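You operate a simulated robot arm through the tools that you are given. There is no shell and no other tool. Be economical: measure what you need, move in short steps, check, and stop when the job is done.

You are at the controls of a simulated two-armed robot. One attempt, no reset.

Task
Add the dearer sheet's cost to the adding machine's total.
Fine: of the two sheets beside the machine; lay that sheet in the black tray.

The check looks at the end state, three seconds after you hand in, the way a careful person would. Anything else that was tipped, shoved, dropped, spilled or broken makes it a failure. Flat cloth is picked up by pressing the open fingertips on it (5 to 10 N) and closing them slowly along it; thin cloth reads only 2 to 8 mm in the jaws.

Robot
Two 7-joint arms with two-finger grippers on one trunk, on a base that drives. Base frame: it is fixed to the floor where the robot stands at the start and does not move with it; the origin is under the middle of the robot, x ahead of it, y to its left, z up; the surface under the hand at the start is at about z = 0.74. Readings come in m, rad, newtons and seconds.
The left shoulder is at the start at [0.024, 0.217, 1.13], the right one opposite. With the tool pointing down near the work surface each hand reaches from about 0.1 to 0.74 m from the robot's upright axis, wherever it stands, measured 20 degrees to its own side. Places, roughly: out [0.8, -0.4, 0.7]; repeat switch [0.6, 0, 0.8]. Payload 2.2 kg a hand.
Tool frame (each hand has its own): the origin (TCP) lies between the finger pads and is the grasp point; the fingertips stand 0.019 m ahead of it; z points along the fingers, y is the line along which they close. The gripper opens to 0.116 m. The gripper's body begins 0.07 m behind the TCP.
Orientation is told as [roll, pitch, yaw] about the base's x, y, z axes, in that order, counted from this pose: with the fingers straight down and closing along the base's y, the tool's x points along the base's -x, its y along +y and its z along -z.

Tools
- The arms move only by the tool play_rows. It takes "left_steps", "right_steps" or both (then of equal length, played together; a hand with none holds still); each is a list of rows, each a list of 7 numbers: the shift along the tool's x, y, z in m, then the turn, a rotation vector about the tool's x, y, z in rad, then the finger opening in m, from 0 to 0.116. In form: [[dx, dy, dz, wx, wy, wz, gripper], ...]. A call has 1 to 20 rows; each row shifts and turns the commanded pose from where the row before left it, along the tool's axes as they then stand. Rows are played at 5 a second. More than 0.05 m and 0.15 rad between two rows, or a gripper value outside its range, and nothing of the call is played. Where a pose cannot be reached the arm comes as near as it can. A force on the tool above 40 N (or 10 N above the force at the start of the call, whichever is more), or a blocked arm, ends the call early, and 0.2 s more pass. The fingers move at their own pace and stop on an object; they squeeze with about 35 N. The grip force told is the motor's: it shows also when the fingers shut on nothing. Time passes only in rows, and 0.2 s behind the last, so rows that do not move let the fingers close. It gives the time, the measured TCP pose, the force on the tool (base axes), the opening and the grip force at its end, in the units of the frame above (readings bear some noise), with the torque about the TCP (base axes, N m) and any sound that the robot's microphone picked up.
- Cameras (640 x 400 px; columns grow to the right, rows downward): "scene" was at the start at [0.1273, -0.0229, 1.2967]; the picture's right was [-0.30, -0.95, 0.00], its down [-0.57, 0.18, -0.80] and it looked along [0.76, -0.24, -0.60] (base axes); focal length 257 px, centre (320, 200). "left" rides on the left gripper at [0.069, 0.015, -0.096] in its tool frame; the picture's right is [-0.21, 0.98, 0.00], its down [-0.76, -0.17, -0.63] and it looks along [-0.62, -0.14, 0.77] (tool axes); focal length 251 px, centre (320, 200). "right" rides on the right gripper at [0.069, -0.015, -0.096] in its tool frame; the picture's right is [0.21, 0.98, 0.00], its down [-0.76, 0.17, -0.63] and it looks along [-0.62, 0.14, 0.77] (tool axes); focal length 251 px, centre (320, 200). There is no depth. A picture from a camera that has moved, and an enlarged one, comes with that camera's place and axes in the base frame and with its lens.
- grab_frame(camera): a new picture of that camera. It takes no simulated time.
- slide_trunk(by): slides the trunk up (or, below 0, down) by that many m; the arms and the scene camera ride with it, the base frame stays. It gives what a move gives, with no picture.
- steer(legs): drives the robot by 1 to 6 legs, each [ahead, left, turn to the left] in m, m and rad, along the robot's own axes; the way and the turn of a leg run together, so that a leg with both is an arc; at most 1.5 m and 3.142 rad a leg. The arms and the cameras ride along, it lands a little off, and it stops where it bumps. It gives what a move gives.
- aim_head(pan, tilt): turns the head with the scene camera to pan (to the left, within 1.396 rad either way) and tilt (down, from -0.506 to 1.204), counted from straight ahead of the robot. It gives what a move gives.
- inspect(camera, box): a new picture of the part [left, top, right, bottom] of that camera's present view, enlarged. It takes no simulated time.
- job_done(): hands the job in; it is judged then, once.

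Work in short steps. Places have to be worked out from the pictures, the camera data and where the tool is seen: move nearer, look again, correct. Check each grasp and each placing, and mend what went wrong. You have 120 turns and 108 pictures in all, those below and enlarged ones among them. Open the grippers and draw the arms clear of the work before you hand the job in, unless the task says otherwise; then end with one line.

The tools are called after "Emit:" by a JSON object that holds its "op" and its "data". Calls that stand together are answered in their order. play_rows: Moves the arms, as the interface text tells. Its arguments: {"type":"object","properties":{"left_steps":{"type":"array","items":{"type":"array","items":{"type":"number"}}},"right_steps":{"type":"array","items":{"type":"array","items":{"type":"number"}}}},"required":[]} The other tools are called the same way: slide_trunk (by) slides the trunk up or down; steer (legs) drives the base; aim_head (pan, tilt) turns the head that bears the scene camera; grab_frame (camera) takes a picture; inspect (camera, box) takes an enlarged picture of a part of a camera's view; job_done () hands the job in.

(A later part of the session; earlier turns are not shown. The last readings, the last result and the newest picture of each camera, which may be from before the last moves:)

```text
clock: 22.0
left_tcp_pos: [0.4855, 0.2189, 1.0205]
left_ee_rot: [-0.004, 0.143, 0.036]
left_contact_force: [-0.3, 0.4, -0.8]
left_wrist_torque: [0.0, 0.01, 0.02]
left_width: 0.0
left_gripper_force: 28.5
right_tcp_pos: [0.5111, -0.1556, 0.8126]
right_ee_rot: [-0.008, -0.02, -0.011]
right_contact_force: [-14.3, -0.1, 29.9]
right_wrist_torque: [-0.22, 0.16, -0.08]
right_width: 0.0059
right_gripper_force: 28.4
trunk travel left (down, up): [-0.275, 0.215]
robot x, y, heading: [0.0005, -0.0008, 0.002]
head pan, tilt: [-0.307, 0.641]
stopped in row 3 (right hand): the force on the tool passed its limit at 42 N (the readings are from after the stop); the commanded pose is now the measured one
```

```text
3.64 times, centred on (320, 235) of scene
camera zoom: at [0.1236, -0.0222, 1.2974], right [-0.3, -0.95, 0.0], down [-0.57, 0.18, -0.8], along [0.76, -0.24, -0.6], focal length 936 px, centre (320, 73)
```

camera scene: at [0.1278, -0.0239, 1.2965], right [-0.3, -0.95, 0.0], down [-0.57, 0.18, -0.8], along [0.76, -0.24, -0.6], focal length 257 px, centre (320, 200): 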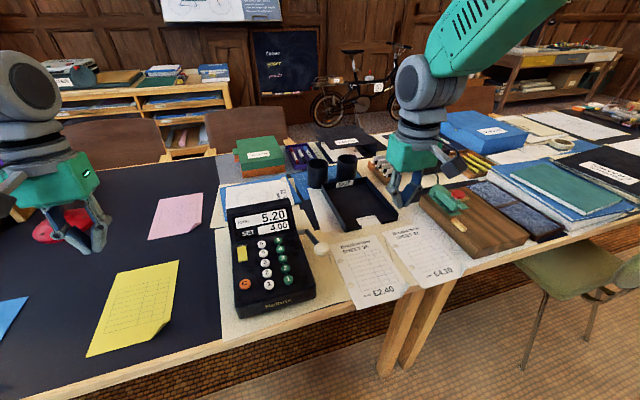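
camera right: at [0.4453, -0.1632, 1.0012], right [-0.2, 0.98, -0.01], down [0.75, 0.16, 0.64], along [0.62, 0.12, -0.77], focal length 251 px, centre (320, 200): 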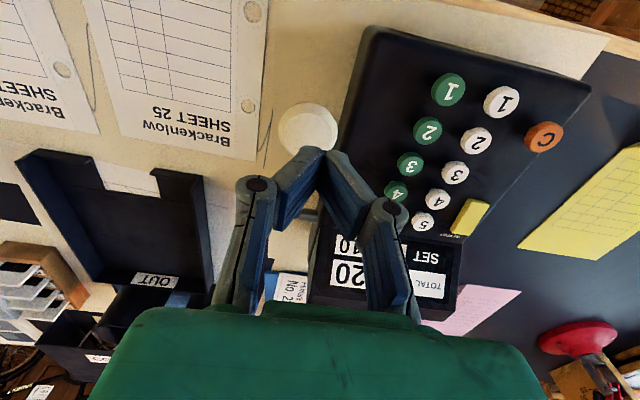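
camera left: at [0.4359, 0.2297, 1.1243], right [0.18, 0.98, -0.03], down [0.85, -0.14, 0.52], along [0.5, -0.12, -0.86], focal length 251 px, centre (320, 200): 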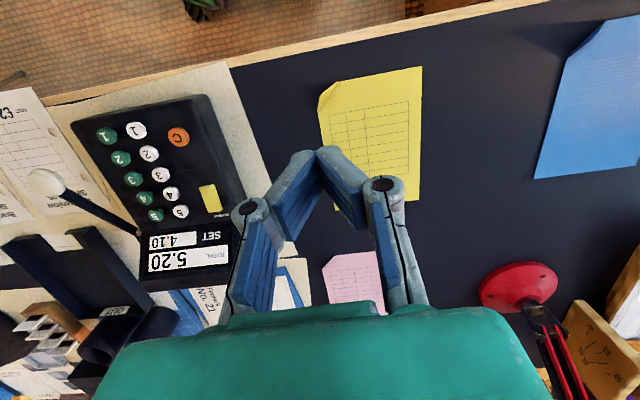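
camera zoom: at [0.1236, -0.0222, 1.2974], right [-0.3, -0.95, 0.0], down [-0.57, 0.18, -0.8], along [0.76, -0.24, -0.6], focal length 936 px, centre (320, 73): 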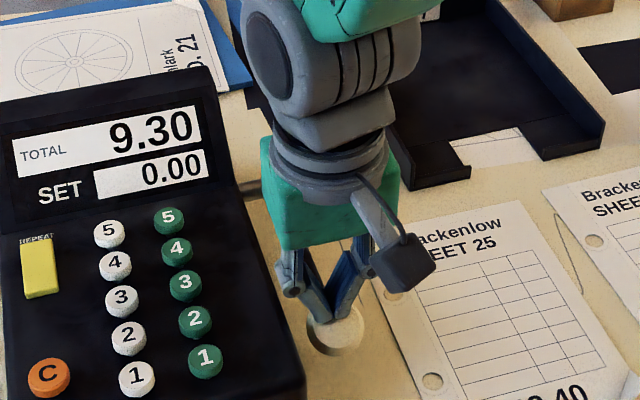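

TOTAL is 9.30 and SET is back to 0.00. I lift slowly so the lever returns, then move away to the right and up.

Emit:
{"op": "play_rows", "data": {"right_steps": [[0, 0, -0.015, 0, 0, 0, 0], [0, 0, -0.02, 0, 0, 0, 0], [0, 0, -0.02, 0, 0, 0, 0], [0, 0, -0.03, 0, 0, 0, 0], [0, 0, -0.045, 0, 0, 0, 0], [0, 0, -0.045, 0, 0, 0, 0], [0, -0.045, 0, 0, 0, 0, 0], [0, -0.045, 0, 0, 0, 0, 0], [0.02, -0.04, 0, 0, 0, 0, 0], [0.045, 0, 0, 0, 0, 0, 0], [0.045, 0, 0, 0, 0, 0, 0], [0, 0, 0, 0, 0, 0, 0]]}}

Emit:
{"op": "grab_frame", "data": {"camera": "scene"}}

Emit:
{"op": "grab_frame", "data": {"camera": "right"}}

Emit:
{"op": "inspect", "data": {"camera": "scene", "box": [320, 200, 480, 310]}}

```text
clock: 24.6
left_tcp_pos: [0.488, 0.2189, 1.0191]
left_ee_rot: [-0.002, 0.145, 0.037]
left_contact_force: [-0.4, -0.2, -1.1]
left_wrist_torque: [-0.01, 0.0, -0.01]
left_width: 0.0
left_gripper_force: 28.8
right_tcp_pos: [0.401, -0.2829, 0.9827]
right_ee_rot: [-0.007, -0.015, -0.013]
right_contact_force: [-0.5, -0.3, 0.4]
right_wrist_torque: [0.0, 0.02, -0.01]
right_width: 0.0
right_gripper_force: 29.2
trunk travel left (down, up): [-0.275, 0.215]
robot x, y, heading: [0.0001, 0.0004, 0.002]
head pan, tilt: [-0.307, 0.641]
```

```text
70 pictures are left
camera scene: at [0.1286, -0.024, 1.2965], right [-0.3, -0.95, 0.0], down [-0.57, 0.18, -0.8], along [0.76, -0.24, -0.6], focal length 257 px, centre (320, 200)
```

scene: 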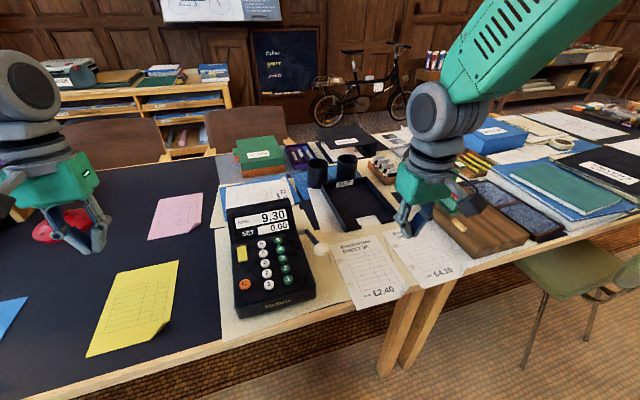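

```text
69 pictures are left
camera right: at [0.3294, -0.2974, 1.0783], right [-0.2, 0.98, -0.01], down [0.75, 0.16, 0.64], along [0.63, 0.12, -0.77], focal length 251 px, centre (320, 200)
```

right: 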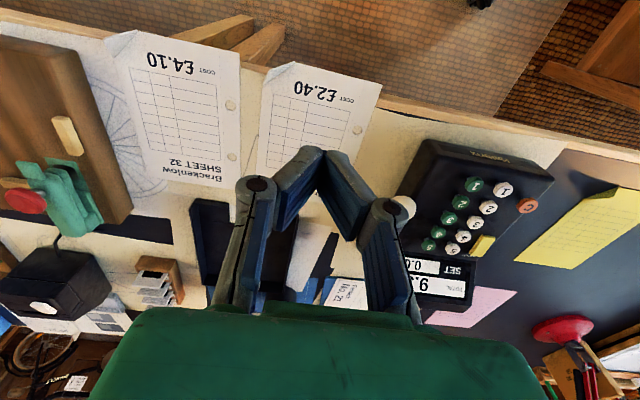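

```text
3.64 times, centred on (400, 255) of scene
camera zoom: at [0.1286, -0.024, 1.2965], right [-0.3, -0.95, 0.0], down [-0.57, 0.18, -0.8], along [0.76, -0.24, -0.6], focal length 936 px, centre (29, 0)
```

zoom: 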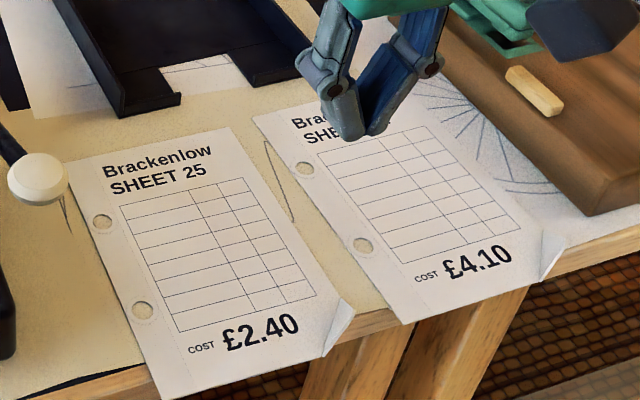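

TOTAL 9.30 is set. Sheet 32 overhangs the desk edge (edge x≈0.42, sheet front x≈0.404, y −0.377…−0.525), so I'll pinch that edge from the front with the hand nearly horizontal. I back up 0.2 m for room.

Emit:
{"op": "steer", "data": {"legs": [[-0.2, 0, 0]]}}

Emit:
{"op": "grab_frame", "data": {"camera": "scene"}}

```text
clock: 26.1
left_tcp_pos: [0.289, 0.218, 1.019]
left_ee_rot: [-0.001, 0.145, 0.036]
left_contact_force: [-0.2, 0.2, 0.0]
left_wrist_torque: [0.0, 0.02, 0.01]
left_width: 0.0
left_gripper_force: 28.4
right_tcp_pos: [0.2012, -0.2825, 0.9841]
right_ee_rot: [-0.008, -0.017, -0.009]
right_contact_force: [-0.1, 0.6, 0.3]
right_wrist_torque: [0.0, -0.03, 0.01]
right_width: 0.0002
right_gripper_force: 28.2
trunk travel left (down, up): [-0.275, 0.215]
robot x, y, heading: [-0.1964, -0.0041, 0.003]
head pan, tilt: [-0.307, 0.641]
```

```text
67 pictures are left
camera scene: at [-0.0707, -0.0232, 1.2966], right [-0.3, -0.95, 0.0], down [-0.57, 0.18, -0.8], along [0.76, -0.24, -0.6], focal length 257 px, centre (320, 200)
```

scene: 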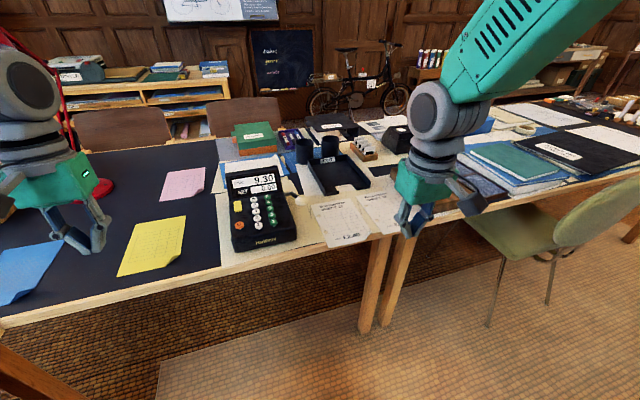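

Now I roll the right hand 90° about the tool's z, with the fingers opening to 0.05.

Emit:
{"op": "play_rows", "data": {"right_steps": [[0, 0, 0, 0, 0, 0.145, 0.05], [0, 0, 0, 0, 0, 0.145, 0.05], [0, 0, 0, 0, 0, 0.145, 0.05], [0, 0, 0, 0, 0, 0.145, 0.05], [0, 0, 0, 0, 0, 0.145, 0.05], [0, 0, 0, 0, 0, 0.145, 0.05], [0, 0, 0, 0, 0, 0.145, 0.05], [0, 0, 0, 0, 0, 0.145, 0.05], [0, 0, 0, 0, 0, 0.145, 0.05], [0, 0, 0, 0, 0, 0.145, 0.05], [0, 0, 0, 0, 0, 0.12, 0.05], [0, 0, 0, 0, 0, 0, 0.05], [0, 0, 0, 0, 0, 0, 0.05]]}}

```text
clock: 28.9
left_tcp_pos: [0.2855, 0.2184, 1.0229]
left_ee_rot: [-0.001, 0.141, 0.038]
left_contact_force: [-0.8, 0.5, -0.2]
left_wrist_torque: [-0.01, 0.03, 0.0]
left_width: 0.0001
left_gripper_force: 28.5
right_tcp_pos: [0.1985, -0.2828, 0.9843]
right_ee_rot: [0.019, -0.008, -1.583]
right_contact_force: [-0.6, 0.1, -0.2]
right_wrist_torque: [-0.01, -0.01, -0.02]
right_width: 0.0502
right_gripper_force: 0.1
trunk travel left (down, up): [-0.275, 0.215]
robot x, y, heading: [-0.1932, -0.0013, -0.002]
head pan, tilt: [-0.307, 0.641]
```

The roll worked. Next I tilt the fingers forward by about 75°.

Emit:
{"op": "play_rows", "data": {"right_steps": [[0, 0, 0, -0.145, 0, 0, 0.05], [0, 0, 0, -0.145, 0, 0, 0.05], [0, 0, 0, -0.145, 0, 0, 0.05], [0, 0, 0, -0.145, 0, 0, 0.05], [0, 0, 0, -0.145, 0, 0, 0.05], [0, 0, 0, -0.145, 0, 0, 0.05], [0, 0, 0, -0.145, 0, 0, 0.05], [0, 0, 0, -0.145, 0, 0, 0.05], [0, 0, 0, -0.145, 0, 0, 0.05], [0, 0, 0, 0, 0, 0, 0.05], [0, 0, 0, 0, 0, 0, 0.05]]}}

Emit:
{"op": "grab_frame", "data": {"camera": "scene"}}

Emit:
{"op": "grab_frame", "data": {"camera": "right"}}

```text
clock: 31.4
left_tcp_pos: [0.2859, 0.2184, 1.0217]
left_ee_rot: [-0.002, 0.141, 0.036]
left_contact_force: [0.2, -0.1, -0.1]
left_wrist_torque: [0.01, 0.02, 0.02]
left_width: 0.0
left_gripper_force: 28.1
right_tcp_pos: [0.2864, -0.2786, 0.9838]
right_ee_rot: [1.327, -0.005, -1.582]
right_contact_force: [-0.4, 0.4, 0.1]
right_wrist_torque: [0.03, 0.02, -0.01]
right_width: 0.0502
right_gripper_force: 0.0
right hand out of reach, approached as far as the arm can: row 4, 5, 6, 7, 8
trunk travel left (down, up): [-0.275, 0.215]
robot x, y, heading: [-0.1972, 0.0032, -0.003]
head pan, tilt: [-0.307, 0.641]
```

```text
66 pictures are left
camera scene: at [-0.0704, -0.0247, 1.2966], right [-0.3, -0.95, 0.0], down [-0.57, 0.18, -0.8], along [0.76, -0.24, -0.6], focal length 257 px, centre (320, 200)
```

scene: 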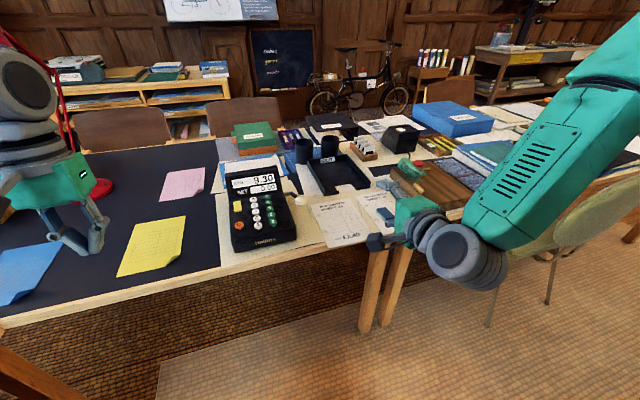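

```text
65 pictures are left
camera right: at [0.1885, -0.2096, 0.9915], right [0.24, 0.22, 0.95], down [-0.58, -0.75, 0.32], along [0.78, -0.63, -0.05], focal length 251 px, centre (320, 200)
```

right: 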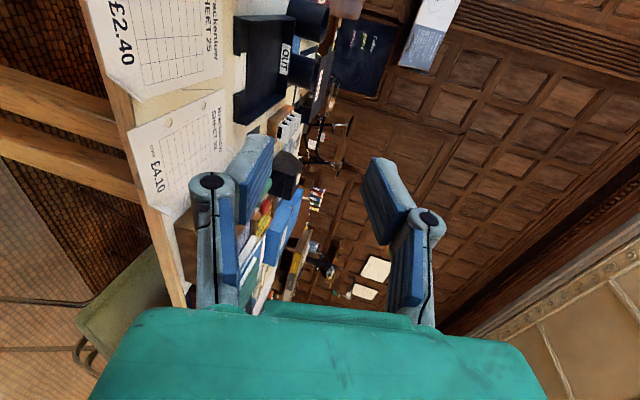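

The hand points forward now. I move it to in front of the sheet's overhang, at about [0.355, -0.44, 0.745].

Emit:
{"op": "play_rows", "data": {"right_steps": [[-0.027, -0.036, 0.016, 0, 0, 0, 0.05], [-0.027, -0.036, 0.016, 0, 0, 0, 0.05], [-0.027, -0.036, 0.016, 0, 0, 0, 0.05], [-0.027, -0.036, 0.016, 0, 0, 0, 0.05], [-0.027, -0.036, 0.016, 0, 0, 0, 0.05], [-0.027, -0.036, 0.016, 0, 0, 0, 0.05], [0, 0, 0, 0, 0, 0, 0.05], [0, 0, 0, 0, 0, 0, 0.05]]}}

Emit:
{"op": "grab_frame", "data": {"camera": "scene"}}

Emit:
{"op": "grab_frame", "data": {"camera": "right"}}

```text
clock: 33.1
left_tcp_pos: [0.287, 0.2187, 1.0213]
left_ee_rot: [-0.004, 0.141, 0.036]
left_contact_force: [-0.1, -0.9, 0.0]
left_wrist_torque: [0.02, 0.02, 0.01]
left_width: 0.0
left_gripper_force: 28.3
right_tcp_pos: [0.3229, -0.4434, 0.7529]
right_ee_rot: [1.324, -0.008, -1.581]
right_contact_force: [0.5, 0.4, 0.7]
right_wrist_torque: [0.02, -0.05, -0.03]
right_width: 0.05
right_gripper_force: 0.0
trunk travel left (down, up): [-0.275, 0.215]
robot x, y, heading: [-0.1991, 0.0021, -0.0]
head pan, tilt: [-0.307, 0.641]
```

```text
64 pictures are left
camera scene: at [-0.0704, -0.0254, 1.2966], right [-0.3, -0.95, 0.0], down [-0.57, 0.18, -0.8], along [0.76, -0.24, -0.6], focal length 257 px, centre (320, 200)
```

scene: 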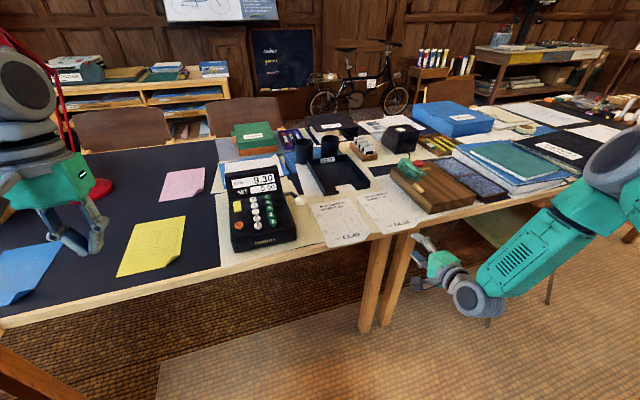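

```text
63 pictures are left
camera right: at [0.226, -0.3739, 0.7592], right [0.24, 0.22, 0.95], down [-0.58, -0.75, 0.32], along [0.78, -0.63, -0.05], focal length 251 px, centre (320, 200)
```

right: 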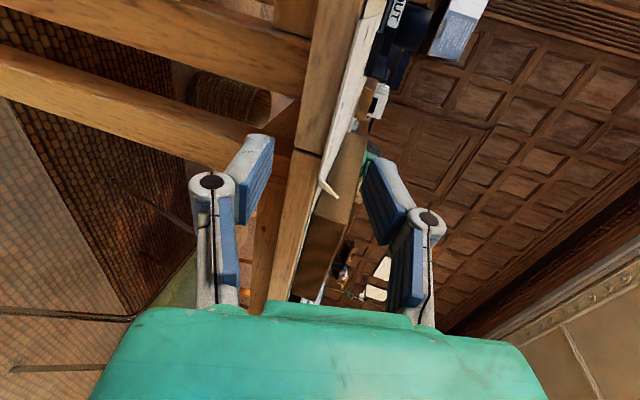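

The wrist camera sees the sheet edge-on between the fingers. I zoom in to judge its height.

Emit:
{"op": "inspect", "data": {"camera": "right", "box": [230, 90, 430, 310]}}

Emit:
{"op": "inspect", "data": {"camera": "scene", "box": [300, 180, 460, 290]}}

```text
1.82 times, centred on (330, 200) of right
camera zoom: at [0.226, -0.3739, 0.7592], right [0.24, 0.22, 0.95], down [-0.58, -0.75, 0.32], along [0.78, -0.63, -0.05], focal length 457 px, centre (302, 200)
```

zoom: 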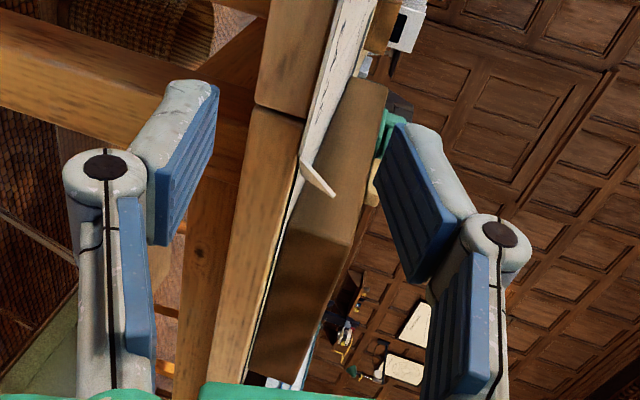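

```text
3.64 times, centred on (380, 235) of scene
camera zoom: at [-0.0704, -0.0254, 1.2966], right [-0.3, -0.95, 0.0], down [-0.57, 0.18, -0.8], along [0.76, -0.24, -0.6], focal length 936 px, centre (102, 73)
```

zoom: 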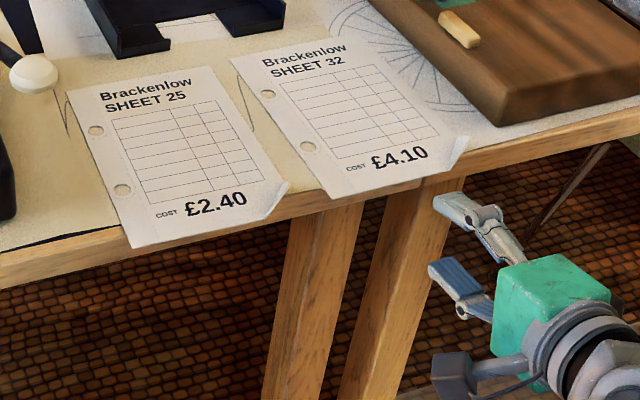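

The sheet is at about z 0.745 and the TCP at 0.753. I advance to x≈0.393 while easing the height to match.

Emit:
{"op": "play_rows", "data": {"right_steps": [[0, 0.003, 0.024, 0, 0, 0, 0.05], [0, 0.003, 0.023, 0, 0, 0, 0.05], [0, 0.003, 0.022, 0, 0, 0, 0.05], [0, 0, 0, 0, 0, 0, 0.05], [0, 0, 0, 0, 0, 0, 0.05]]}}

Emit:
{"op": "inspect", "data": {"camera": "right", "box": [230, 90, 430, 310]}}

Emit:
{"op": "inspect", "data": {"camera": "scene", "box": [340, 180, 460, 290]}}

```text
clock: 34.4
left_tcp_pos: [0.286, 0.2167, 1.0219]
left_ee_rot: [0.0, 0.14, 0.037]
left_contact_force: [-0.1, 0.1, 0.1]
left_wrist_torque: [0.0, -0.01, -0.02]
left_width: 0.0001
left_gripper_force: 28.2
right_tcp_pos: [0.3917, -0.4452, 0.7438]
right_ee_rot: [1.324, -0.006, -1.581]
right_contact_force: [0.0, -0.3, 1.0]
right_wrist_torque: [0.0, -0.01, 0.0]
right_width: 0.0495
right_gripper_force: 0.0
trunk travel left (down, up): [-0.275, 0.215]
robot x, y, heading: [-0.196, -0.0022, -0.005]
head pan, tilt: [-0.307, 0.641]
```

```text
1.82 times, centred on (330, 200) of right
camera zoom: at [0.2953, -0.3755, 0.7512], right [0.24, 0.22, 0.95], down [-0.58, -0.75, 0.32], along [0.78, -0.63, -0.05], focal length 457 px, centre (302, 200)
```

zoom: 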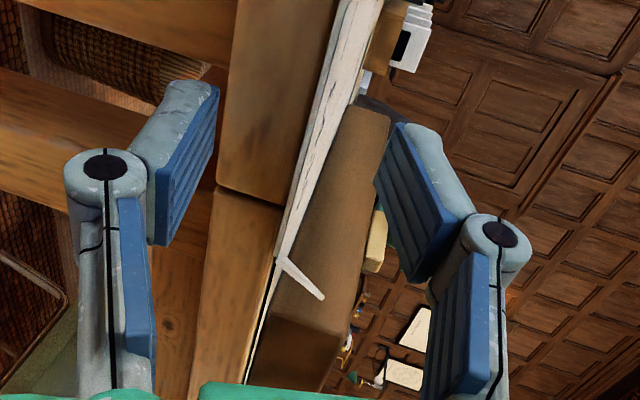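

```text
3.64 times, centred on (400, 235) of scene
camera zoom: at [-0.07, -0.0265, 1.2965], right [-0.3, -0.95, 0.0], down [-0.57, 0.18, -0.8], along [0.76, -0.24, -0.6], focal length 936 px, centre (29, 73)
```

zoom: 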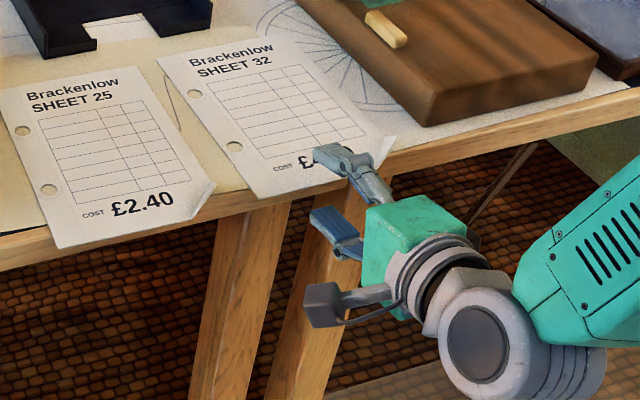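

The sheet lies midway between the open fingers. I close gradually.

Emit:
{"op": "play_rows", "data": {"right_steps": [[0, 0, 0, 0, 0, 0, 0.035], [0, 0, 0, 0, 0, 0, 0.02], [0, 0, 0, 0, 0, 0, 0.01], [0, 0, 0, 0, 0, 0, 0], [0, 0, 0, 0, 0, 0, 0]]}}

Emit:
{"op": "inspect", "data": {"camera": "right", "box": [230, 90, 430, 310]}}

Emit:
{"op": "inspect", "data": {"camera": "scene", "box": [340, 180, 460, 290]}}

```text
clock: 35.5
left_tcp_pos: [0.2857, 0.2173, 1.0225]
left_ee_rot: [-0.001, 0.142, 0.036]
left_contact_force: [0.5, -0.1, 0.5]
left_wrist_torque: [0.01, -0.01, 0.0]
left_width: 0.0
left_gripper_force: 28.2
right_tcp_pos: [0.3913, -0.4458, 0.7426]
right_ee_rot: [1.325, -0.01, -1.58]
right_contact_force: [1.3, -1.0, -0.2]
right_wrist_torque: [0.01, -0.01, 0.01]
right_width: 0.0001
right_gripper_force: 28.2
trunk travel left (down, up): [-0.275, 0.215]
robot x, y, heading: [-0.1999, -0.0004, 0.005]
head pan, tilt: [-0.307, 0.641]
```

```text
1.82 times, centred on (330, 200) of right
camera zoom: at [0.2948, -0.3757, 0.7512], right [0.24, 0.22, 0.95], down [-0.58, -0.75, 0.32], along [0.78, -0.63, -0.05], focal length 457 px, centre (302, 200)
```

zoom: 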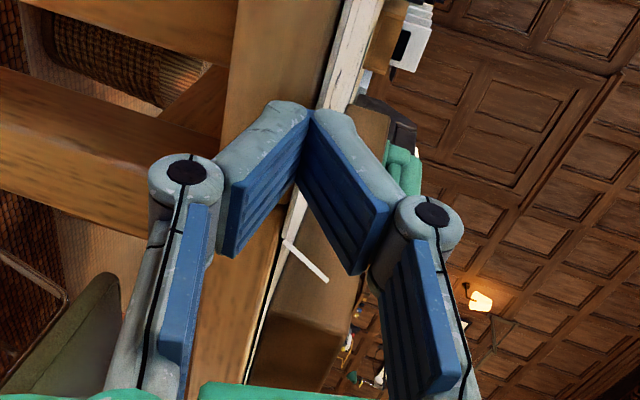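

```text
3.64 times, centred on (400, 235) of scene
camera zoom: at [-0.0702, -0.0266, 1.2965], right [-0.3, -0.95, 0.0], down [-0.57, 0.18, -0.8], along [0.76, -0.24, -0.6], focal length 936 px, centre (29, 73)
```

zoom: 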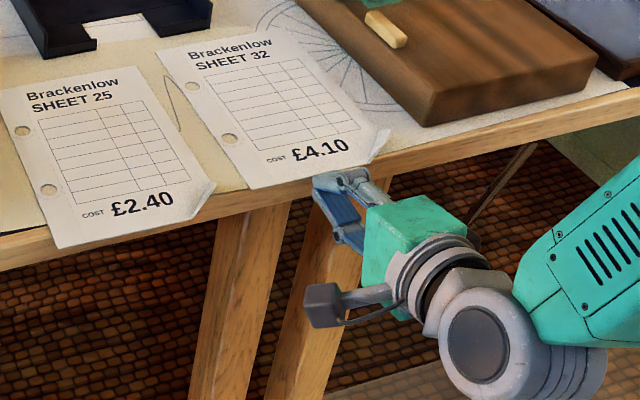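

The fingers shut just short of the sheet: recomputed, its edge is at x≈0.417 and the desk edge at ≈0.43. I reopen, advance 17 mm and close again.

Emit:
{"op": "play_rows", "data": {"right_steps": [[0, 0, 0, 0, 0, 0, 0.04], [0, 0.002, 0, 0, 0, 0, 0.04], [0, 0.002, 0.006, 0, 0, 0, 0.04], [0, 0.002, 0.006, 0, 0, 0, 0.04], [0, 0.001, 0.005, 0, 0, 0, 0.04], [0, 0, 0, 0, 0, 0, 0.04]]}}

Emit:
{"op": "inspect", "data": {"camera": "right", "box": [230, 90, 430, 310]}}

Emit:
{"op": "inspect", "data": {"camera": "scene", "box": [360, 200, 440, 270]}}

```text
clock: 37.0
left_tcp_pos: [0.286, 0.2171, 1.0216]
left_ee_rot: [-0.002, 0.141, 0.037]
left_contact_force: [-0.8, -0.2, 0.7]
left_wrist_torque: [-0.02, -0.01, -0.03]
left_width: 0.0001
left_gripper_force: 28.8
right_tcp_pos: [0.4092, -0.4461, 0.7453]
right_ee_rot: [1.324, -0.006, -1.58]
right_contact_force: [-8.3, 1.2, -1.7]
right_wrist_torque: [0.02, 0.22, 0.14]
right_width: 0.0438
right_gripper_force: 2.2
trunk travel left (down, up): [-0.275, 0.215]
robot x, y, heading: [-0.1976, -0.0004, 0.005]
head pan, tilt: [-0.307, 0.641]
```

```text
1.82 times, centred on (330, 200) of right
camera zoom: at [0.3128, -0.3763, 0.7532], right [0.24, 0.22, 0.95], down [-0.58, -0.75, 0.32], along [0.78, -0.63, -0.05], focal length 457 px, centre (302, 200)
```

zoom: 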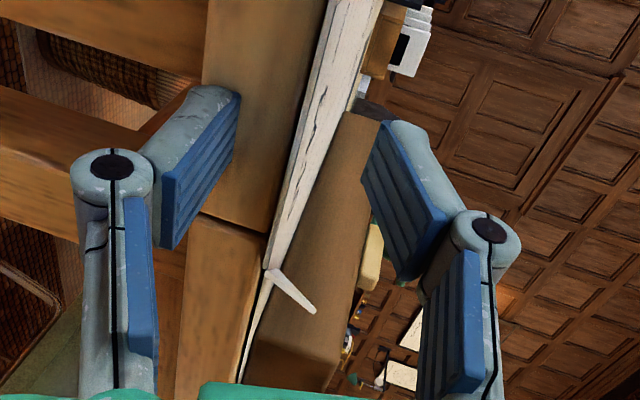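

```text
5.71 times, centred on (400, 235) of scene
camera zoom: at [-0.0709, -0.0263, 1.2965], right [-0.3, -0.95, 0.0], down [-0.57, 0.18, -0.8], along [0.76, -0.24, -0.6], focal length 1471 px, centre (-137, 0)
```

zoom: 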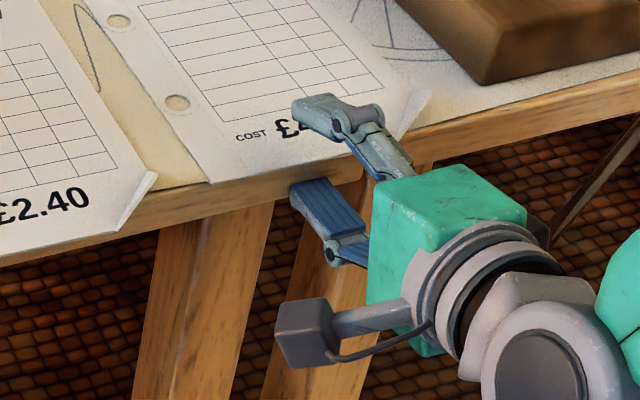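

The lower finger touches the desk edge (8 N), so the edge is at x≈0.422. I back off 5 mm, raise about 4 mm so the pads meet in the sheet's plane, and close.

Emit:
{"op": "play_rows", "data": {"right_steps": [[0, 0.002, -0.004, 0, 0, 0, 0.04], [0, 0.001, -0.002, 0, 0, 0, 0.03], [0, 0, 0, 0, 0, 0, 0.02], [0, 0, 0, 0, 0, 0, 0.01], [0, 0, 0, 0, 0, 0, 0], [0, 0, 0, 0, 0, 0, 0]]}}

Emit:
{"op": "inspect", "data": {"camera": "right", "box": [230, 90, 430, 310]}}

Emit:
{"op": "inspect", "data": {"camera": "scene", "box": [360, 200, 440, 270]}}

```text
clock: 38.4
left_tcp_pos: [0.286, 0.216, 1.0226]
left_ee_rot: [0.001, 0.14, 0.035]
left_contact_force: [-0.4, 0.5, 0.4]
left_wrist_torque: [-0.02, -0.05, 0.01]
left_width: 0.0
left_gripper_force: 28.7
right_tcp_pos: [0.4067, -0.4456, 0.7498]
right_ee_rot: [1.324, -0.006, -1.58]
right_contact_force: [-6.6, 0.6, -1.6]
right_wrist_torque: [-0.01, 0.08, 0.08]
right_width: 0.006
right_gripper_force: 31.3
trunk travel left (down, up): [-0.275, 0.215]
robot x, y, heading: [-0.1964, -0.0016, 0.003]
head pan, tilt: [-0.307, 0.641]
```

```text
1.82 times, centred on (330, 200) of right
camera zoom: at [0.3086, -0.3764, 0.7582], right [0.24, 0.22, 0.95], down [-0.58, -0.75, 0.32], along [0.78, -0.63, -0.05], focal length 457 px, centre (302, 200)
```

zoom: 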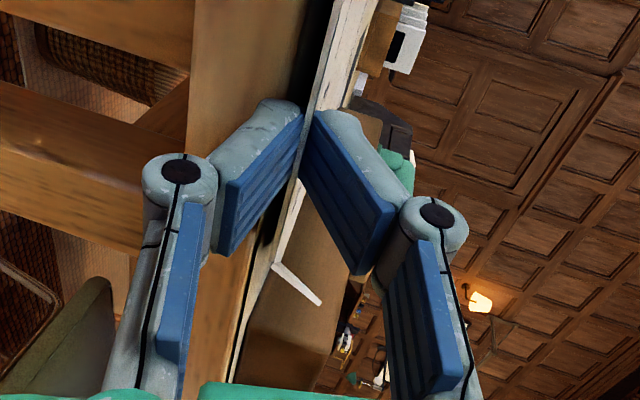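

```text
5.71 times, centred on (400, 235) of scene
camera zoom: at [-0.0704, -0.027, 1.2965], right [-0.3, -0.95, 0.0], down [-0.57, 0.18, -0.8], along [0.76, -0.24, -0.6], focal length 1471 px, centre (-137, 0)
```

zoom: 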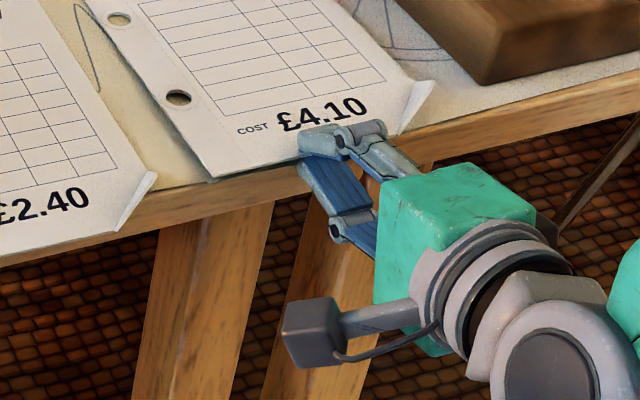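

Width 6 mm and the sheet's front has risen a little, so it is gripped. I lift slowly by 4 cm and check.

Emit:
{"op": "play_rows", "data": {"right_steps": [[0, 0.0097, -0.0044, 0, 0, 0, 0], [0, 0.0097, -0.0024, 0, 0, 0, 0], [0, 0.0097, -0.0024, 0, 0, 0, 0], [0, 0.0097, -0.0024, 0, 0, 0, 0], [0, 0, 0, 0, 0, 0, 0]]}}

Emit:
{"op": "grab_frame", "data": {"camera": "right"}}

Emit:
{"op": "inspect", "data": {"camera": "scene", "box": [300, 160, 460, 270]}}

```text
clock: 39.5
left_tcp_pos: [0.2864, 0.216, 1.021]
left_ee_rot: [0.001, 0.142, 0.036]
left_contact_force: [-0.1, 0.1, -0.2]
left_wrist_torque: [-0.03, -0.01, 0.01]
left_width: 0.0
left_gripper_force: 28.2
right_tcp_pos: [0.4038, -0.4459, 0.7917]
right_ee_rot: [1.326, -0.008, -1.583]
right_contact_force: [-0.3, -0.1, -0.2]
right_wrist_torque: [0.02, 0.0, 0.02]
right_width: 0.006
right_gripper_force: 31.7
trunk travel left (down, up): [-0.275, 0.215]
robot x, y, heading: [-0.198, -0.0005, 0.003]
head pan, tilt: [-0.307, 0.641]
```

```text
52 pictures are left
camera right: at [0.307, -0.3758, 0.7988], right [0.24, 0.22, 0.95], down [-0.58, -0.75, 0.32], along [0.78, -0.63, -0.05], focal length 251 px, centre (320, 200)
```

right: 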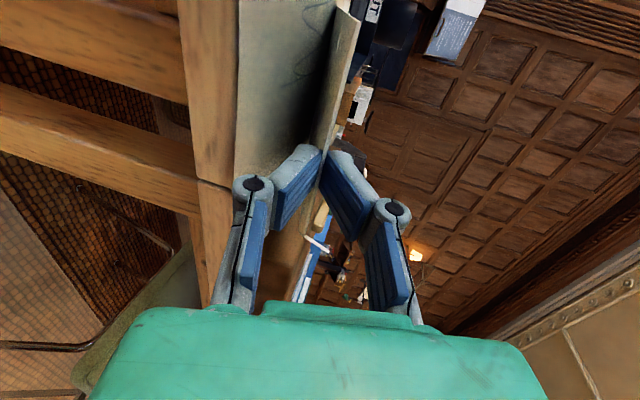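

```text
3.64 times, centred on (380, 215) of scene
camera zoom: at [-0.0699, -0.0267, 1.2965], right [-0.3, -0.95, 0.0], down [-0.57, 0.18, -0.8], along [0.76, -0.24, -0.6], focal length 936 px, centre (102, 146)
```

zoom: 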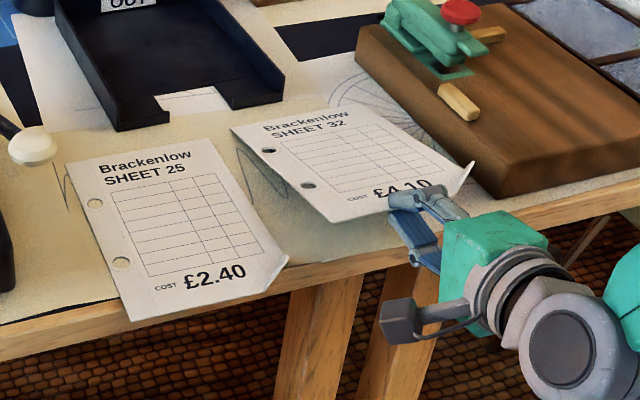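

The sheet is held and fairly stiff. I raise it well clear of everything before driving.

Emit:
{"op": "play_rows", "data": {"right_steps": [[0, 0.034, -0.0085, 0, 0, 0, 0], [0, 0.034, -0.0085, 0, 0, 0, 0], [0, 0.034, -0.0085, 0, 0, 0, 0], [0, 0.034, -0.0085, 0, 0, 0, 0], [0, 0.034, -0.0085, 0, 0, 0, 0], [0, 0, 0, 0, 0, 0, 0]]}}

Emit:
{"op": "grab_frame", "data": {"camera": "scene"}}

```text
clock: 41.0
left_tcp_pos: [0.286, 0.2175, 1.0213]
left_ee_rot: [0.0, 0.143, 0.036]
left_contact_force: [0.5, 0.4, 0.2]
left_wrist_torque: [0.0, 0.01, 0.04]
left_width: 0.0
left_gripper_force: 28.9
right_tcp_pos: [0.4045, -0.4428, 0.9663]
right_ee_rot: [1.322, -0.005, -1.581]
right_contact_force: [0.6, 0.0, 0.2]
right_wrist_torque: [0.0, 0.03, 0.05]
right_width: 0.0061
right_gripper_force: 31.3
trunk travel left (down, up): [-0.275, 0.215]
robot x, y, heading: [-0.1962, -0.0012, 0.002]
head pan, tilt: [-0.307, 0.641]
```

```text
50 pictures are left
camera scene: at [-0.07, -0.0268, 1.2964], right [-0.3, -0.95, 0.0], down [-0.57, 0.18, -0.8], along [0.76, -0.24, -0.6], focal length 257 px, centre (320, 200)
```

scene: 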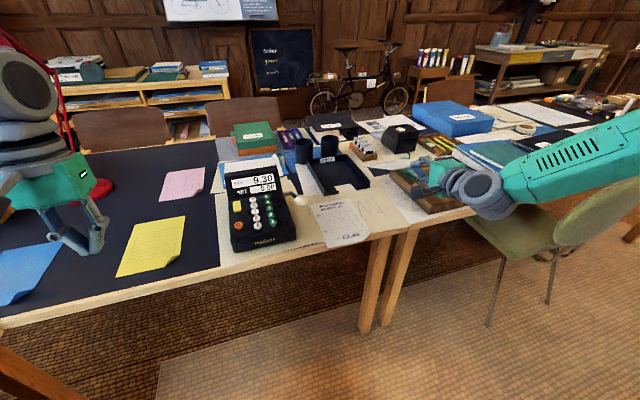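

The sheet isn't obvious in this view, so I zoom and check the wrist camera.

Emit:
{"op": "inspect", "data": {"camera": "scene", "box": [330, 110, 500, 230]}}

Emit:
{"op": "grab_frame", "data": {"camera": "right"}}

```text
3.33 times, centred on (415, 170) of scene
camera zoom: at [-0.07, -0.0268, 1.2964], right [-0.3, -0.95, 0.0], down [-0.57, 0.18, -0.8], along [0.76, -0.24, -0.6], focal length 858 px, centre (3, 300)
```

zoom: 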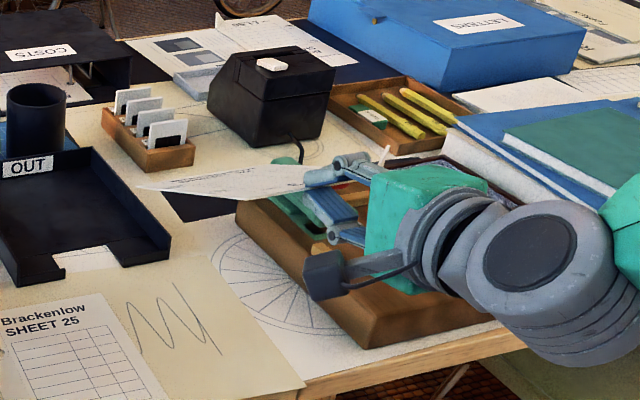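

```text
48 pictures are left
camera right: at [0.3074, -0.3738, 0.974], right [0.24, 0.22, 0.95], down [-0.58, -0.75, 0.32], along [0.78, -0.63, -0.05], focal length 251 px, centre (320, 200)
```

right: 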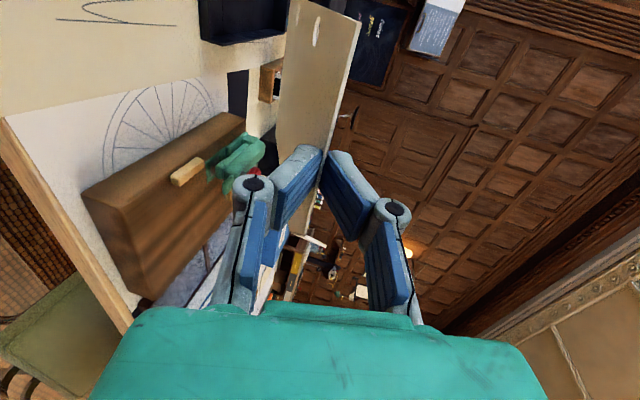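

The sheet is held stiffly. I drive ahead 0.2 m back to the start position with the sheet high.

Emit:
{"op": "steer", "data": {"legs": [[0.2, 0, 0]]}}

Emit:
{"op": "play_rows", "data": {"right_steps": [[0.03, 0, 0, 0.1, 0, 0, 0], [0.03, 0, 0, 0.1, 0, 0, 0], [0.027, 0, 0, 0.06, 0, 0, 0], [0, 0, 0, 0, 0, 0, 0]]}}

Emit:
{"op": "grab_frame", "data": {"camera": "scene"}}

```text
clock: 42.5
left_tcp_pos: [0.4874, 0.2163, 1.0203]
left_ee_rot: [0.0, 0.144, 0.037]
left_contact_force: [-0.6, -1.1, -0.3]
left_wrist_torque: [0.02, 0.0, 0.01]
left_width: 0.0001
left_gripper_force: 28.6
right_tcp_pos: [0.605, -0.443, 0.9657]
right_ee_rot: [1.323, -0.007, -1.582]
right_contact_force: [1.0, 0.4, -0.1]
right_wrist_torque: [-0.01, 0.02, -0.01]
right_width: 0.0059
right_gripper_force: 31.0
trunk travel left (down, up): [-0.275, 0.215]
robot x, y, heading: [0.0043, 0.0011, 0.0]
head pan, tilt: [-0.307, 0.641]
```

```text
clock: 43.5
left_tcp_pos: [0.4849, 0.2165, 1.0231]
left_ee_rot: [0.0, 0.14, 0.037]
left_contact_force: [-0.2, -0.4, -0.1]
left_wrist_torque: [0.04, 0.01, -0.02]
left_width: 0.0
left_gripper_force: 28.3
right_tcp_pos: [0.6032, -0.3571, 0.9676]
right_ee_rot: [1.066, -0.006, -1.582]
right_contact_force: [0.1, -0.4, -1.2]
right_wrist_torque: [0.02, 0.03, -0.02]
right_width: 0.0062
right_gripper_force: 31.0
trunk travel left (down, up): [-0.275, 0.215]
robot x, y, heading: [0.0059, 0.0027, 0.002]
head pan, tilt: [-0.307, 0.641]
```

```text
47 pictures are left
camera scene: at [0.1304, -0.0267, 1.2965], right [-0.3, -0.95, 0.0], down [-0.57, 0.18, -0.8], along [0.76, -0.24, -0.6], focal length 257 px, centre (320, 200)
```

scene: 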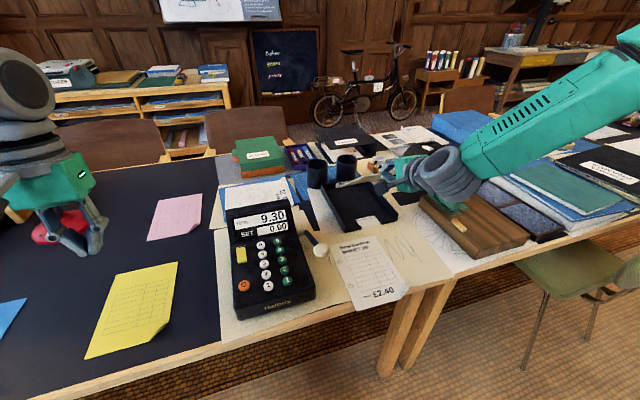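

I inspect the tray region for measurement.

Emit:
{"op": "inspect", "data": {"camera": "scene", "box": [300, 130, 420, 240]}}

Emit:
{"op": "grab_frame", "data": {"camera": "right"}}

```text
3.64 times, centred on (360, 185) of scene
camera zoom: at [0.1304, -0.0267, 1.2965], right [-0.3, -0.95, 0.0], down [-0.57, 0.18, -0.8], along [0.76, -0.24, -0.6], focal length 936 px, centre (174, 254)
```

zoom: 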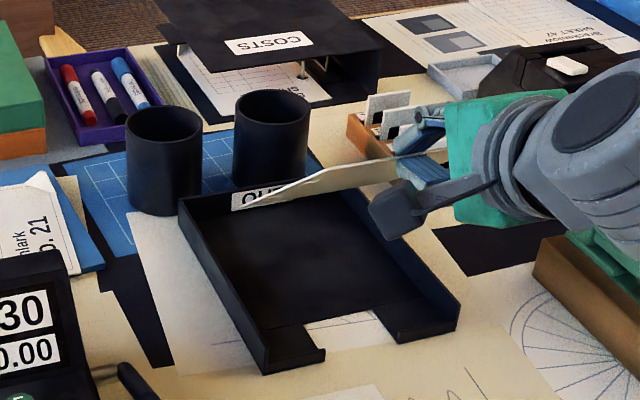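

```text
45 pictures are left
camera right: at [0.5118, -0.2869, 0.9998], right [0.47, 0.21, 0.85], down [-0.48, -0.75, 0.46], along [0.74, -0.63, -0.25], focal length 251 px, centre (320, 200)
```

right: 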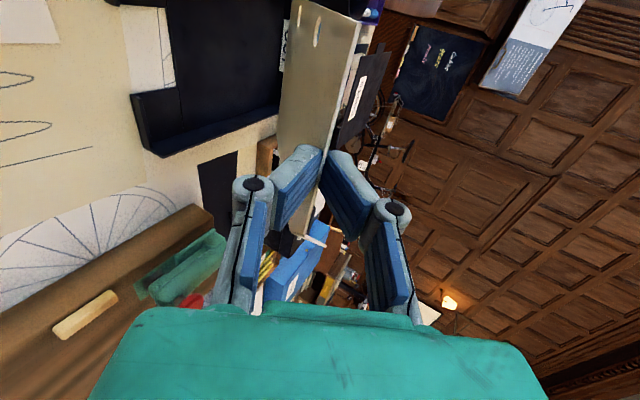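

The tray spans about x 0.655–0.88 and y −0.271…−0.458. Tilted 29° the sheet's far edge leads the TCP by 0.187 m and hangs 0.104 m below it. I move diagonally so the far edge comes just above the tray floor near the back.

Emit:
{"op": "play_rows", "data": {"right_steps": [[-0.002, -0.0196, 0.0372, 0, 0, 0, 0], [0, -0.0196, 0.0372, 0, 0, 0, 0], [0, 0, 0, 0, 0, 0, 0], [0, 0, 0, 0, 0, 0, 0]]}}

Emit:
{"op": "inspect", "data": {"camera": "scene", "box": [300, 130, 420, 240]}}

Emit:
{"op": "grab_frame", "data": {"camera": "right"}}

```text
clock: 44.5
left_tcp_pos: [0.4858, 0.2177, 1.0232]
left_ee_rot: [-0.002, 0.139, 0.036]
left_contact_force: [-0.6, 0.4, -0.6]
left_wrist_torque: [0.0, 0.0, -0.02]
left_width: 0.0
left_gripper_force: 28.5
right_tcp_pos: [0.6481, -0.3599, 0.8972]
right_ee_rot: [1.067, -0.007, -1.582]
right_contact_force: [0.0, 0.4, 0.5]
right_wrist_torque: [-0.04, 0.03, -0.01]
right_width: 0.0061
right_gripper_force: 31.7
trunk travel left (down, up): [-0.275, 0.215]
robot x, y, heading: [0.0029, 0.002, -0.002]
head pan, tilt: [-0.307, 0.641]
```

```text
3.64 times, centred on (360, 185) of scene
camera zoom: at [0.1315, -0.0263, 1.2964], right [-0.3, -0.95, 0.0], down [-0.57, 0.18, -0.8], along [0.76, -0.24, -0.6], focal length 936 px, centre (174, 254)
```

zoom: 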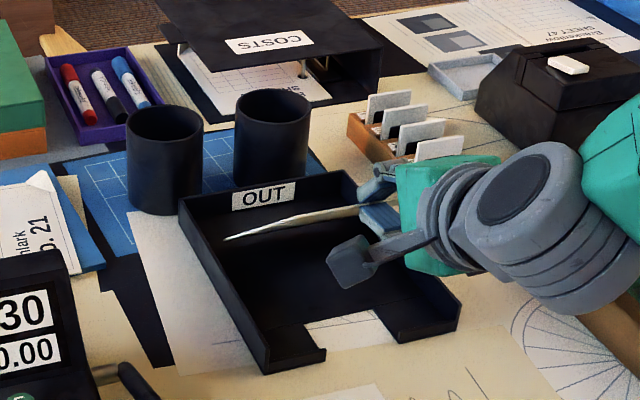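

```text
43 pictures are left
camera right: at [0.5578, -0.2898, 0.9296], right [0.47, 0.21, 0.85], down [-0.48, -0.75, 0.46], along [0.74, -0.63, -0.25], focal length 251 px, centre (320, 200)
```

right: 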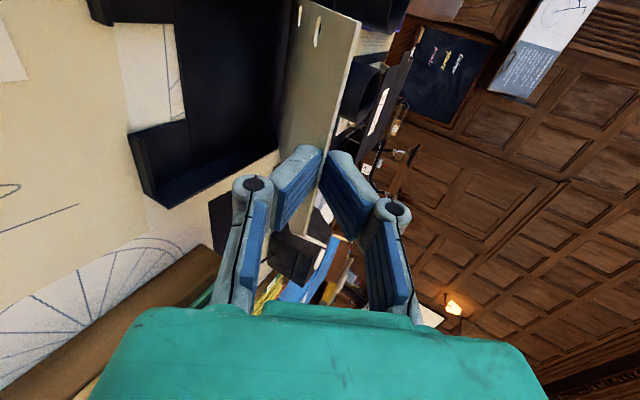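

The far-left corner appears at about [0.807, −0.29, 0.77]; the sheet droops a bit more than the fingers. I move ahead 45 mm at this height and look again.

Emit:
{"op": "play_rows", "data": {"right_steps": [[0, 0.0109, 0.0197, 0, 0, 0, 0], [0, 0.0109, 0.0197, 0, 0, 0, 0], [0, 0, 0, 0, 0, 0, 0], [0, 0, 0, 0, 0, 0, 0]]}}

Emit:
{"op": "inspect", "data": {"camera": "scene", "box": [300, 130, 420, 240]}}

Emit:
{"op": "grab_frame", "data": {"camera": "left"}}

```text
clock: 45.5
left_tcp_pos: [0.4853, 0.2182, 1.023]
left_ee_rot: [-0.002, 0.139, 0.037]
left_contact_force: [-1.3, 0.0, -0.2]
left_wrist_torque: [-0.01, -0.01, 0.01]
left_width: 0.0
left_gripper_force: 29.0
right_tcp_pos: [0.6944, -0.3605, 0.8963]
right_ee_rot: [1.066, -0.006, -1.583]
right_contact_force: [0.0, 0.0, 0.3]
right_wrist_torque: [-0.01, 0.0, 0.02]
right_width: 0.0062
right_gripper_force: 31.3
trunk travel left (down, up): [-0.275, 0.215]
robot x, y, heading: [0.0026, 0.0037, -0.002]
head pan, tilt: [-0.307, 0.641]
```

```text
3.64 times, centred on (360, 185) of scene
camera zoom: at [0.1315, -0.0261, 1.2964], right [-0.3, -0.95, 0.0], down [-0.57, 0.18, -0.8], along [0.76, -0.24, -0.6], focal length 936 px, centre (174, 254)
```

zoom: 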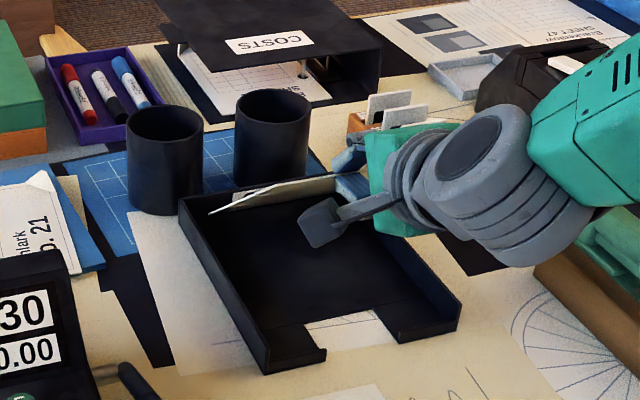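

```text
41 pictures are left
camera left: at [0.4304, 0.2303, 1.1276], right [0.18, 0.98, -0.03], down [0.84, -0.14, 0.52], along [0.51, -0.12, -0.85], focal length 251 px, centre (320, 200)
```

left: 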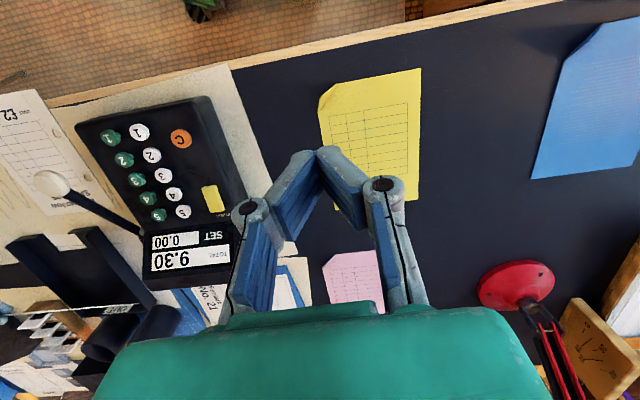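

Both cameras agree: the far edge is at x≈0.86, z≈0.767 and y fits. I lower 17 mm to touch the tray floor.

Emit:
{"op": "play_rows", "data": {"right_steps": [[0, -0.0075, 0.0041, 0, 0, 0, 0], [0, -0.0075, 0.0041, 0, 0, 0, 0], [0, 0, 0, 0, 0, 0, 0]]}}

Emit:
{"op": "inspect", "data": {"camera": "scene", "box": [300, 130, 420, 240]}}

```text
clock: 46.4
left_tcp_pos: [0.4847, 0.2173, 1.023]
left_ee_rot: [0.001, 0.141, 0.036]
left_contact_force: [0.1, 0.3, -0.7]
left_wrist_torque: [0.02, 0.01, -0.01]
left_width: 0.0002
left_gripper_force: 29.0
right_tcp_pos: [0.6948, -0.3605, 0.8813]
right_ee_rot: [1.068, -0.009, -1.582]
right_contact_force: [0.0, 0.1, -0.4]
right_wrist_torque: [0.02, 0.01, 0.02]
right_width: 0.0059
right_gripper_force: 31.8
trunk travel left (down, up): [-0.275, 0.215]
robot x, y, heading: [0.0005, -0.0006, -0.002]
head pan, tilt: [-0.307, 0.641]
```

```text
3.64 times, centred on (360, 185) of scene
camera zoom: at [0.131, -0.0261, 1.2965], right [-0.3, -0.95, 0.0], down [-0.57, 0.18, -0.8], along [0.76, -0.24, -0.6], focal length 936 px, centre (174, 254)
```

zoom: 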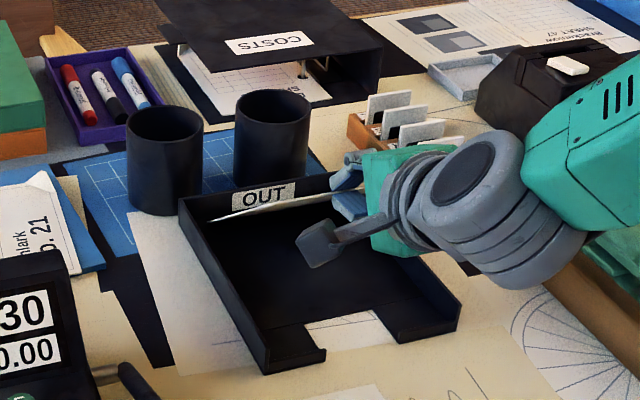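

The sheet now goes below the left wall's rim, with its far edge by the back wall. I flatten the hand while pivoting about the far edge.

Emit:
{"op": "play_rows", "data": {"right_steps": [[0, -0.017, -0.0022, -0.0825, 0, 0, 0], [0, -0.017, -0.0021, -0.0825, 0, 0, 0], [0, -0.0174, -0.0022, -0.0825, 0, 0, 0], [0, -0.017, -0.0023, -0.0825, 0, 0, 0], [0, 0, 0, 0, 0, 0, 0]]}}

Emit:
{"op": "inspect", "data": {"camera": "scene", "box": [300, 130, 420, 240]}}

Emit:
{"op": "grab_frame", "data": {"camera": "right"}}

```text
clock: 47.5
left_tcp_pos: [0.485, 0.2183, 1.0229]
left_ee_rot: [-0.001, 0.141, 0.037]
left_contact_force: [0.4, 0.2, -0.7]
left_wrist_torque: [0.0, -0.01, 0.0]
left_width: 0.0
left_gripper_force: 28.7
right_tcp_pos: [0.6603, -0.3598, 0.8201]
right_ee_rot: [1.398, -0.007, -1.584]
right_contact_force: [-0.2, 0.2, -0.8]
right_wrist_torque: [0.04, 0.02, 0.04]
right_width: 0.006
right_gripper_force: 31.3
trunk travel left (down, up): [-0.275, 0.215]
robot x, y, heading: [0.0023, 0.005, -0.004]
head pan, tilt: [-0.307, 0.641]
```

```text
3.64 times, centred on (360, 185) of scene
camera zoom: at [0.1307, -0.0263, 1.2965], right [-0.3, -0.95, 0.0], down [-0.57, 0.18, -0.8], along [0.76, -0.24, -0.6], focal length 936 px, centre (174, 254)
```

zoom: 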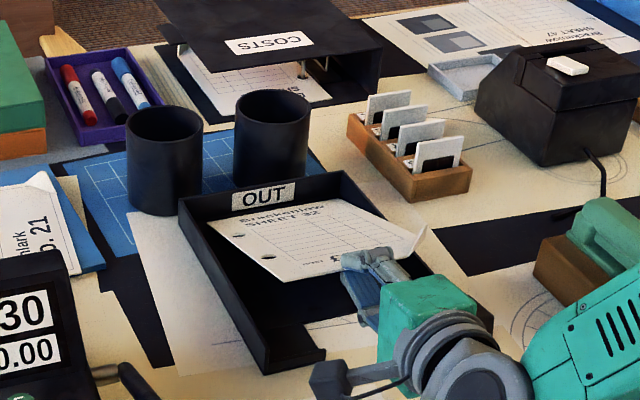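

```text
38 pictures are left
camera right: at [0.5629, -0.2898, 0.8212], right [0.17, 0.22, 0.96], down [-0.6, -0.75, 0.28], along [0.78, -0.63, 0.01], focal length 251 px, centre (320, 200)
```

right: 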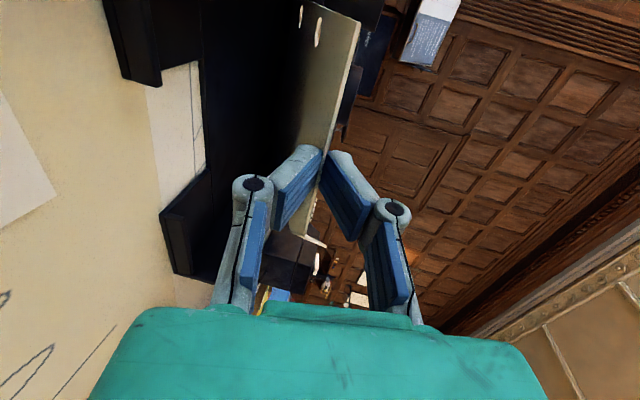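

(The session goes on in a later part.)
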